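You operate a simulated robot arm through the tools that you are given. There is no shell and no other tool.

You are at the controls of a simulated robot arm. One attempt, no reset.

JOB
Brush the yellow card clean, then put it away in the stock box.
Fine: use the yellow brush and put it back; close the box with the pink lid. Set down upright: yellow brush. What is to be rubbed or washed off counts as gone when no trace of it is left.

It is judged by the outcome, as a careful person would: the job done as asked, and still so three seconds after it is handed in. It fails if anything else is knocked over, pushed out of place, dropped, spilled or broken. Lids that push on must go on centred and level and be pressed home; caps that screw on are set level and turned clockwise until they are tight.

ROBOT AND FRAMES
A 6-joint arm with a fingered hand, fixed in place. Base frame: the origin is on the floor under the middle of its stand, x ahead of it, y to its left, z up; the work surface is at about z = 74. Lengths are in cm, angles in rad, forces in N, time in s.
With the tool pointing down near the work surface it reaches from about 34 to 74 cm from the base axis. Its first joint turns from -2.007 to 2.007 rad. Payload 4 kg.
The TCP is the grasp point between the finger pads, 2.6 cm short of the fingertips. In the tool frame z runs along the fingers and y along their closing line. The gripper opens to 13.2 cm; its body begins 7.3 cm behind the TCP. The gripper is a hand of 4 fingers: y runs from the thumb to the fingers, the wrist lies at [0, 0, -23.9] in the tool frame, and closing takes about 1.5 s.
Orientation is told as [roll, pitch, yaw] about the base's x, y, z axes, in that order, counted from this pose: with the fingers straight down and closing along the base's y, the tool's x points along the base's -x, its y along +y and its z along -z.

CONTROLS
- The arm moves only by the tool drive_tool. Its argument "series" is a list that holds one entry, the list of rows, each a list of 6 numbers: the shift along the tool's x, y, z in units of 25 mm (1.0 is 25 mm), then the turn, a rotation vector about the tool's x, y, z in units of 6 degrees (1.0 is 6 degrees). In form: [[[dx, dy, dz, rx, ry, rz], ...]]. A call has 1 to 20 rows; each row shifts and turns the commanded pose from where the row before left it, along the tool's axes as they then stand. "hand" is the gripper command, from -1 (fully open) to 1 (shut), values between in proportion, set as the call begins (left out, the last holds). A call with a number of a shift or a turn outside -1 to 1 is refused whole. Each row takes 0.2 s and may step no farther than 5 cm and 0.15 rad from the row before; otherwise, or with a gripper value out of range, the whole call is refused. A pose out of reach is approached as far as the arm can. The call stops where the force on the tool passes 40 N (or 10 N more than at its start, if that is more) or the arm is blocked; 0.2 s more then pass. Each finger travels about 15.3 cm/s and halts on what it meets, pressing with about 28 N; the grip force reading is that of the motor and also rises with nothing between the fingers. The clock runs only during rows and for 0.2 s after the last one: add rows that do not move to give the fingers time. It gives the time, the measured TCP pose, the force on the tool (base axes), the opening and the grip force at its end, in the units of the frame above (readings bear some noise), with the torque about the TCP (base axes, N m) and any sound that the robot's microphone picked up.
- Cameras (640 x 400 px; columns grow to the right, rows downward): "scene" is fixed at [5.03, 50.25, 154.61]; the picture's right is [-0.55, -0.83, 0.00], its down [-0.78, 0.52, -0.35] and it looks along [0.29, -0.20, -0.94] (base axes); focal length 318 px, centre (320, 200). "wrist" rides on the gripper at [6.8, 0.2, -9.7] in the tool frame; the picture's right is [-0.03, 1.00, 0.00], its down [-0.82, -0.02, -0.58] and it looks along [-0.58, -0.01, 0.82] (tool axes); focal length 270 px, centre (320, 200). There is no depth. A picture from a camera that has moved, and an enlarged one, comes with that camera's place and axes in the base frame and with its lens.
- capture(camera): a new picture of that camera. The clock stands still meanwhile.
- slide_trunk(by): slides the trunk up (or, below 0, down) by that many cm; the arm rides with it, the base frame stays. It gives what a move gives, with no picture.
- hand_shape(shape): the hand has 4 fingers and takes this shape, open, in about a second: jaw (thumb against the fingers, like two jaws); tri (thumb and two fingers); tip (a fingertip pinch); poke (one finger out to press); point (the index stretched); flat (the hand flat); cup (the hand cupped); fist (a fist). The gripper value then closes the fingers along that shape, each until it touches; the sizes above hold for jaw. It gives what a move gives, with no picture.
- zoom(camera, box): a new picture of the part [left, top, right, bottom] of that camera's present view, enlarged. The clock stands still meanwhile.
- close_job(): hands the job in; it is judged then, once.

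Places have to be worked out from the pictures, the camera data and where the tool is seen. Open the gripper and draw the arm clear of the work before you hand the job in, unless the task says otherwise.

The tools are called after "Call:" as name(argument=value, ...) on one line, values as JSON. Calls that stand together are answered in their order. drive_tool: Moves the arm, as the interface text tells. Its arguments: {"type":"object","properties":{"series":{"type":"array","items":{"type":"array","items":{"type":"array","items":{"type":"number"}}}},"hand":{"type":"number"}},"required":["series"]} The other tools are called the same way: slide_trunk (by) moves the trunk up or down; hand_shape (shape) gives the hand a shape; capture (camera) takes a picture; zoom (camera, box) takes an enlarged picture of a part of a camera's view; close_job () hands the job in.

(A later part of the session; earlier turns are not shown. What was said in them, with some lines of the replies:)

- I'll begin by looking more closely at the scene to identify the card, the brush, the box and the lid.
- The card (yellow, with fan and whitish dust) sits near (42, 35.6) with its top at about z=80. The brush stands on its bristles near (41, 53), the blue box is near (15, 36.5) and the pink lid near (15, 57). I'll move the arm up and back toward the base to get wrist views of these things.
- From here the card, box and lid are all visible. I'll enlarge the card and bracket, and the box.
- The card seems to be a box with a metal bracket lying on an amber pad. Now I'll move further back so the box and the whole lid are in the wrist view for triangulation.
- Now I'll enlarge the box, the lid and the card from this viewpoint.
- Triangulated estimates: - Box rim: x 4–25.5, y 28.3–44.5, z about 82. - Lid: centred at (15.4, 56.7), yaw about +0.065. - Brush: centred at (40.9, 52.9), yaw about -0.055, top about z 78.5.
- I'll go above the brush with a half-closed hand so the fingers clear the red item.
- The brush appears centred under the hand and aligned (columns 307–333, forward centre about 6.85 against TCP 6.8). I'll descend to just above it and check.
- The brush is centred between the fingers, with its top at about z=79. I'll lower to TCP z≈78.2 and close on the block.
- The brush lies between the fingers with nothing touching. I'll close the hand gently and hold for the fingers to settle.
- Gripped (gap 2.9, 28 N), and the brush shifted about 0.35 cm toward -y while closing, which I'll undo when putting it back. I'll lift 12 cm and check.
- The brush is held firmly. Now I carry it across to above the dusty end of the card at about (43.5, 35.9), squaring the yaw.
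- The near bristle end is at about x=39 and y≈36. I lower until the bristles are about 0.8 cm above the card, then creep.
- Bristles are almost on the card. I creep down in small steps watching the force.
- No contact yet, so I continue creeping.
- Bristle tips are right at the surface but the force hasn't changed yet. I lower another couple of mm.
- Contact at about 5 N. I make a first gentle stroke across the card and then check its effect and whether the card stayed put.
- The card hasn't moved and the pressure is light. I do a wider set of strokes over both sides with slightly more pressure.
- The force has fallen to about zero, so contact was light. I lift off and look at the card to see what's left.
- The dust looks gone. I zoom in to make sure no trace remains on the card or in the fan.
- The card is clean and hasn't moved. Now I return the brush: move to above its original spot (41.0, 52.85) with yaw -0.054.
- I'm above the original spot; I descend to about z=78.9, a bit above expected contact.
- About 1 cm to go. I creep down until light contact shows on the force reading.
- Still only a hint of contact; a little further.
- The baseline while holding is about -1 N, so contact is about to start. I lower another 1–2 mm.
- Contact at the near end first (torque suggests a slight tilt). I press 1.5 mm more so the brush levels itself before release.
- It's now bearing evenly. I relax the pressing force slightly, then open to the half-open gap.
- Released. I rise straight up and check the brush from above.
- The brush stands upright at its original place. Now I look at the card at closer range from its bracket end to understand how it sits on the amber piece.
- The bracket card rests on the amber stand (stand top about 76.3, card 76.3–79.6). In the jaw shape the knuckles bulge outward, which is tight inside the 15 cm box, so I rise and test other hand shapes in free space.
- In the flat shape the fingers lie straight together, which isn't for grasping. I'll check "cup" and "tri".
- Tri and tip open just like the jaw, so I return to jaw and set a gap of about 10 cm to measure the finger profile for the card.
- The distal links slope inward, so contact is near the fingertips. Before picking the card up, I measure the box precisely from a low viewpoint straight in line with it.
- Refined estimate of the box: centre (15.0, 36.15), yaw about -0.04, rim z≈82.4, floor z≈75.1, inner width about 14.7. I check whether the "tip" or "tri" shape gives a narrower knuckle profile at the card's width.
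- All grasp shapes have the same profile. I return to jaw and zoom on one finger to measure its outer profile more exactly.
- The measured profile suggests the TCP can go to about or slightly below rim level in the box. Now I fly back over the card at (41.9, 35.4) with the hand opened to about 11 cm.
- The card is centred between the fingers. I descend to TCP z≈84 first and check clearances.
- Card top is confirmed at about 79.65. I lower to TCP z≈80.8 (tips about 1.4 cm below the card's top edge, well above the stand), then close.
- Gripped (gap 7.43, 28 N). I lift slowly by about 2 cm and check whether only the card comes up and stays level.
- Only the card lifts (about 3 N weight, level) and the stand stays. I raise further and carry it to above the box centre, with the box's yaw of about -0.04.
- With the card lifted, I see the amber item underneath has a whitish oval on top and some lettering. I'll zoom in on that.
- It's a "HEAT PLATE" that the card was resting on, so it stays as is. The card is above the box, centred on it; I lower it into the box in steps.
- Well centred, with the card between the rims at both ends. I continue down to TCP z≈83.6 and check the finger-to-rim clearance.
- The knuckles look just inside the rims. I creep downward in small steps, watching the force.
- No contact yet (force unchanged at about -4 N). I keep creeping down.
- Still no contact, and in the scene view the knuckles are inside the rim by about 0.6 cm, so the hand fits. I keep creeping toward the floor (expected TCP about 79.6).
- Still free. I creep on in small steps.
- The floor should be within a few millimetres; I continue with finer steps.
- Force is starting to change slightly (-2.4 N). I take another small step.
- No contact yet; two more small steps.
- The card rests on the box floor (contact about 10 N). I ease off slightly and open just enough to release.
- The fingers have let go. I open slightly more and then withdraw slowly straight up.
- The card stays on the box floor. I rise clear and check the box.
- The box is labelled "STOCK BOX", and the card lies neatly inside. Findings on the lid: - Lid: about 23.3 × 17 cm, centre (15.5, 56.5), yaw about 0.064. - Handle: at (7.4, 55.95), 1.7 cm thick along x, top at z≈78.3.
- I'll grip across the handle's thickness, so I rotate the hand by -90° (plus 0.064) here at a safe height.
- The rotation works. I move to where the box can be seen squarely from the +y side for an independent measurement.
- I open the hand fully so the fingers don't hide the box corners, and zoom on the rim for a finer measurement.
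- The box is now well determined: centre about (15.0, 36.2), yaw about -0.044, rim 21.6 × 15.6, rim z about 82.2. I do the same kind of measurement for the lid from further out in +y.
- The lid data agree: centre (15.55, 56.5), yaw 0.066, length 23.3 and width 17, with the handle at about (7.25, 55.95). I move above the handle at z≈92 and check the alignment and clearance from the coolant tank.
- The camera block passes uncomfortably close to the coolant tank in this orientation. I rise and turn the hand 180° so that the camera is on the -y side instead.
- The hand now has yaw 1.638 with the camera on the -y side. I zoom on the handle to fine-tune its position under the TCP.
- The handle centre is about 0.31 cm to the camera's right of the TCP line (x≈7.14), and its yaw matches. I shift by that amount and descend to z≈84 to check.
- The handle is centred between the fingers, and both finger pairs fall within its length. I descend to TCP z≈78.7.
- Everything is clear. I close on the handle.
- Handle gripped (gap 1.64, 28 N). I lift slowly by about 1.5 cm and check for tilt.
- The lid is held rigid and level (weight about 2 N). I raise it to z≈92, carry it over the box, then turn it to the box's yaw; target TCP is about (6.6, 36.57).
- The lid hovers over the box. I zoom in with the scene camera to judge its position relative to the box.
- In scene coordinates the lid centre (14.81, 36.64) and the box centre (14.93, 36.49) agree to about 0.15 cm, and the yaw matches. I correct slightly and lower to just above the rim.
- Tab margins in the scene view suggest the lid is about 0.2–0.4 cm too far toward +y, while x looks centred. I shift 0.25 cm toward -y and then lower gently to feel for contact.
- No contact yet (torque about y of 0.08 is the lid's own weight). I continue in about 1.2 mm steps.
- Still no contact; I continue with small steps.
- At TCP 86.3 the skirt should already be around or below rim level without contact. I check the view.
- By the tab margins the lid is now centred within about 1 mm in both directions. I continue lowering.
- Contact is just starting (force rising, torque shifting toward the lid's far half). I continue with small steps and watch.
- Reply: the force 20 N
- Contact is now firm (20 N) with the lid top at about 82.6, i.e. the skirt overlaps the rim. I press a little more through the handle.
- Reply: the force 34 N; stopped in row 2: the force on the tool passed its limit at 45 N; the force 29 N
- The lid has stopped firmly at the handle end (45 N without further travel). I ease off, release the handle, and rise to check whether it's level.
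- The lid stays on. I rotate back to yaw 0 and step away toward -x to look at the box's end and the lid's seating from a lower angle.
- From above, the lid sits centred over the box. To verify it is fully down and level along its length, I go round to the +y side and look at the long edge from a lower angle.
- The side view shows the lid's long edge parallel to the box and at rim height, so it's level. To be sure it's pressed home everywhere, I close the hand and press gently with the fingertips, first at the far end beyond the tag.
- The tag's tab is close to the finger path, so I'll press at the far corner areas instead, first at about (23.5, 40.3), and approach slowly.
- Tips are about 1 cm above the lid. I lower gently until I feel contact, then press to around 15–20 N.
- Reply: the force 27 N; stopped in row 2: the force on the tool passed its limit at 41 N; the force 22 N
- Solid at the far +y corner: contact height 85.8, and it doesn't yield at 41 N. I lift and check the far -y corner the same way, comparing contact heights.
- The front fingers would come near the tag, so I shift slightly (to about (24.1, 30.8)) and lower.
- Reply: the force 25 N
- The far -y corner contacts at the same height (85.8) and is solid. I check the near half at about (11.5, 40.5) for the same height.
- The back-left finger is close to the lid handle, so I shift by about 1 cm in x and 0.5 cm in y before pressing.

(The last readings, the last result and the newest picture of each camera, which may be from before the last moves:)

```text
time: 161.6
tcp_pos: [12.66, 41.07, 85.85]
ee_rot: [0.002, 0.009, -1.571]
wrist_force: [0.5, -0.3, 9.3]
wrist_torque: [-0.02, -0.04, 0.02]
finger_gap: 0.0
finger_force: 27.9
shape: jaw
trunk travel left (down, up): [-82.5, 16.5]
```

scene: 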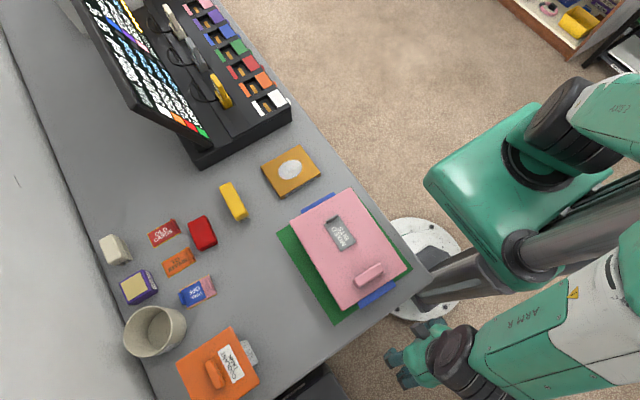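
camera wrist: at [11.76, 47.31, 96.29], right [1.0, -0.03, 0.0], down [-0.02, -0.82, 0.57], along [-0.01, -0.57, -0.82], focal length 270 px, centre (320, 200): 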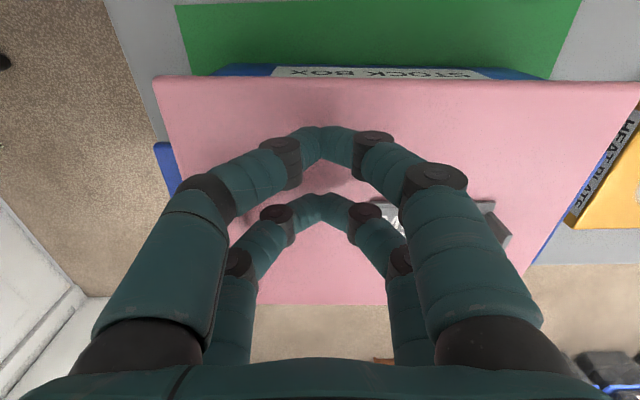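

The near half contacts at the same height (85.8) and is solid, so the lid is level and home. I lift off, open the hand and draw clear.

Call:
drive_tool(series=[[[0, 0, -0.3, 0, 0, 0], [0, 0, -0.9, 0, 0, 0], [0, 0, -1, 0, 0, 0], [0, 0, -1, 0, 0, 0], [0, 0, -1, 0, 0, 0], [0, 0, -1, 0, 0, 0], [0, 0, -1, 0, 0, 0], [0, 0, -1, 0, 0, 0], [0, 0, -1, 0, 0, 0], [0, 0, -1, 0, 0, 0], [0, 0, 0, 0, 0, 0]]])

Call:
drive_tool(series=[[[0, -0.9, 0, 0, 0, -0.5], [0, -0.9, 0, 0, 0, -0.5], [0, -0.9, 0, 0, 0, -0.5], [0, -0.9, 0, 0, 0, -0.5], [0, -0.9, 0, 0, 0, -0.5], [0, -0.9, 0, 0, 0, -0.5], [0, 0, 0, 0, 0, -1], [0, 0, 0, 0, 0, -1], [0, 0, 0, 0, 0, -1], [0, 0, 0, 0, 0, -1], [0, 0, 0, 0, 0, -1], [0, 0, 0, 0, 0, -1], [0, 0, 0, 0, 0, -1], [0, 0, 0, 0, 0, -1], [0, 0, 0, 0, 0, -1], [0, 0, 0, 0, 0, -1], [0, 0, 0, 0, 0, -1], [0, 0, 0, 0, 0, -1], [0, 0, 0, 0, 0, 0]]], hand=-1)

Call:
capture(camera="wrist")

Call:
capture(camera="scene")

```text
time: 164.0
tcp_pos: [12.37, 40.87, 108.74]
ee_rot: [0.002, 0.006, -1.572]
wrist_force: [0.7, -0.5, -0.2]
wrist_torque: [0.01, 0.0, -0.02]
finger_gap: 0.01
finger_force: 27.8
shape: jaw
trunk travel left (down, up): [-82.5, 16.5]
```

```text
time: 168.0
tcp_pos: [-0.85, 39.13, 108.61]
ee_rot: [0.007, -0.001, 0.002]
wrist_force: [0.3, 0.4, 0.7]
wrist_torque: [0.02, 0.01, 0.05]
finger_gap: 13.21
finger_force: 0.1
shape: jaw
trunk travel left (down, up): [-82.5, 16.5]
```

```text
taken
camera wrist: at [-7.63, 39.22, 118.33], right [0.03, 1.0, 0.01], down [0.81, -0.02, 0.58], along [0.58, -0.01, -0.82], focal length 270 px, centre (320, 200)
```

wrist: 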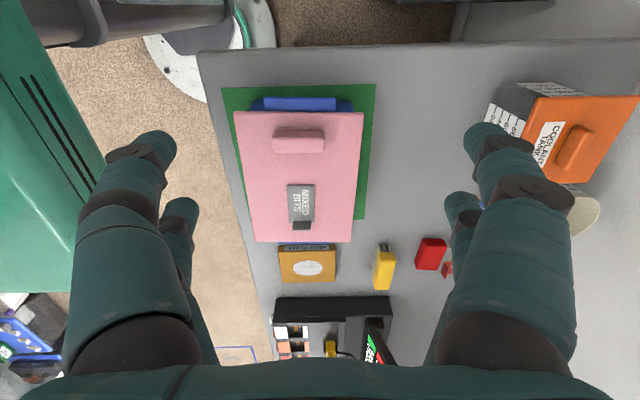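

```text
taken
```

scene: 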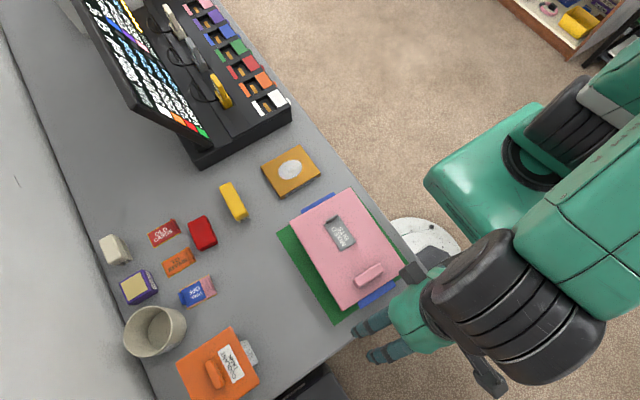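

Everything else is in place. I take a final close look at the lid on the box and at the brush.

Call:
zoom(camera="wrist", box=[210, 75, 410, 300])

Call:
zoom(camera="scene", box=[200, 130, 420, 330])

Call:
zoom(camera="scene", box=[205, 170, 265, 230])

```text
1.78 times, centred on (310, 188) of wrist
camera zoom: at [-7.63, 39.22, 118.33], right [0.03, 1.0, 0.01], down [0.81, -0.02, 0.58], along [0.58, -0.01, -0.82], focal length 480 px, centre (338, 222)
```

zoom: 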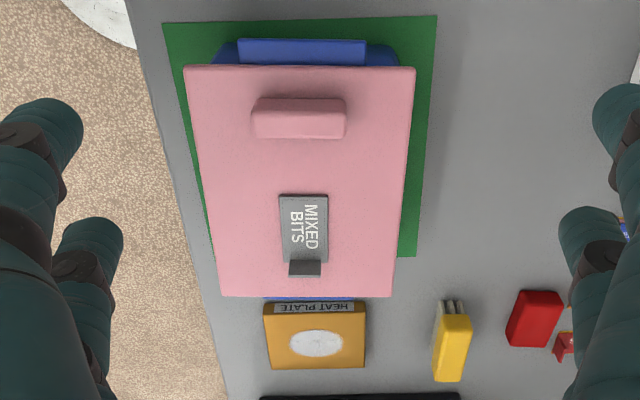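

```text
2.00 times, centred on (310, 230) of scene
camera zoom: at [5.03, 50.25, 154.61], right [-0.55, -0.83, 0.0], down [-0.78, 0.52, -0.35], along [0.29, -0.2, -0.94], focal length 636 px, centre (340, 140)
```

zoom: 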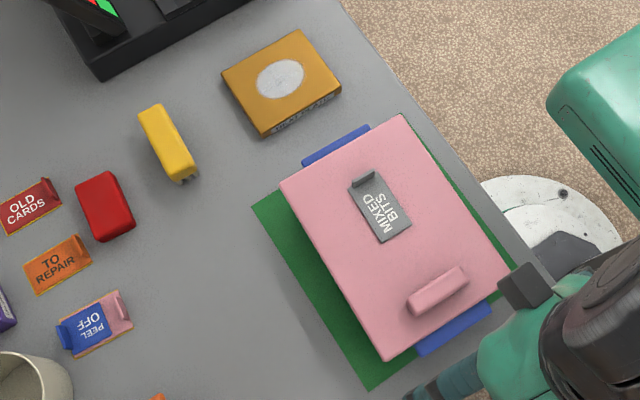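

```text
6.67 times, centred on (235, 200) of scene
camera zoom: at [5.03, 50.25, 154.61], right [-0.55, -0.83, 0.0], down [-0.78, 0.52, -0.35], along [0.29, -0.2, -0.94], focal length 2119 px, centre (887, 200)
```

zoom: 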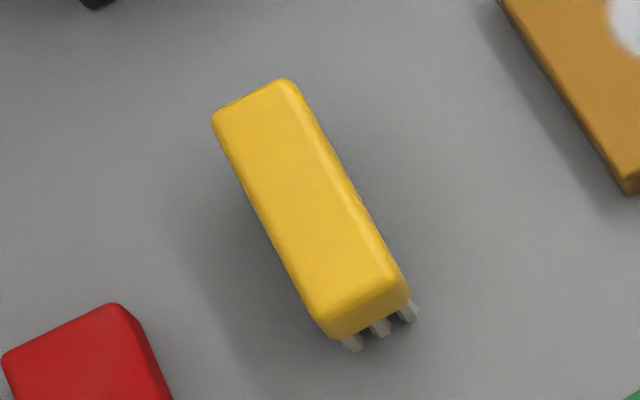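

The lid is centred and level on the stock box with the clean card inside. The yellow brush stands upright in its place, and the hand is open and clear. I hand the job in.

Call:
close_job()

```text
The job is handed in.
```

I brushed the yellow card clean, put it in the stock box and closed the box with the pink lid. The job is handed in; I haven't seen the verdict.

- **Card:** close-up pictures after brushing showed no trace of dust on its top face, the fan or the sides I could see. I did not look at its underside, which had been resting on the heat plate. It lies flat on the floor of the box.
- **Brush:** it is back at its original spot, standing upright on its bristles.
- **Lid:** it is centred to within about 4 mm. I pressed it through the handle until it stopped moving, then at both far corners and near the middle. All three points were at the same height, and pressing the far corners harder moved nothing. I couldn't see under the lid's edge, so "fully home" rests on that firm contact and the measured heights.

In the last pictures nothing else on the bench had moved. The hand is open and about 25 cm above the box.
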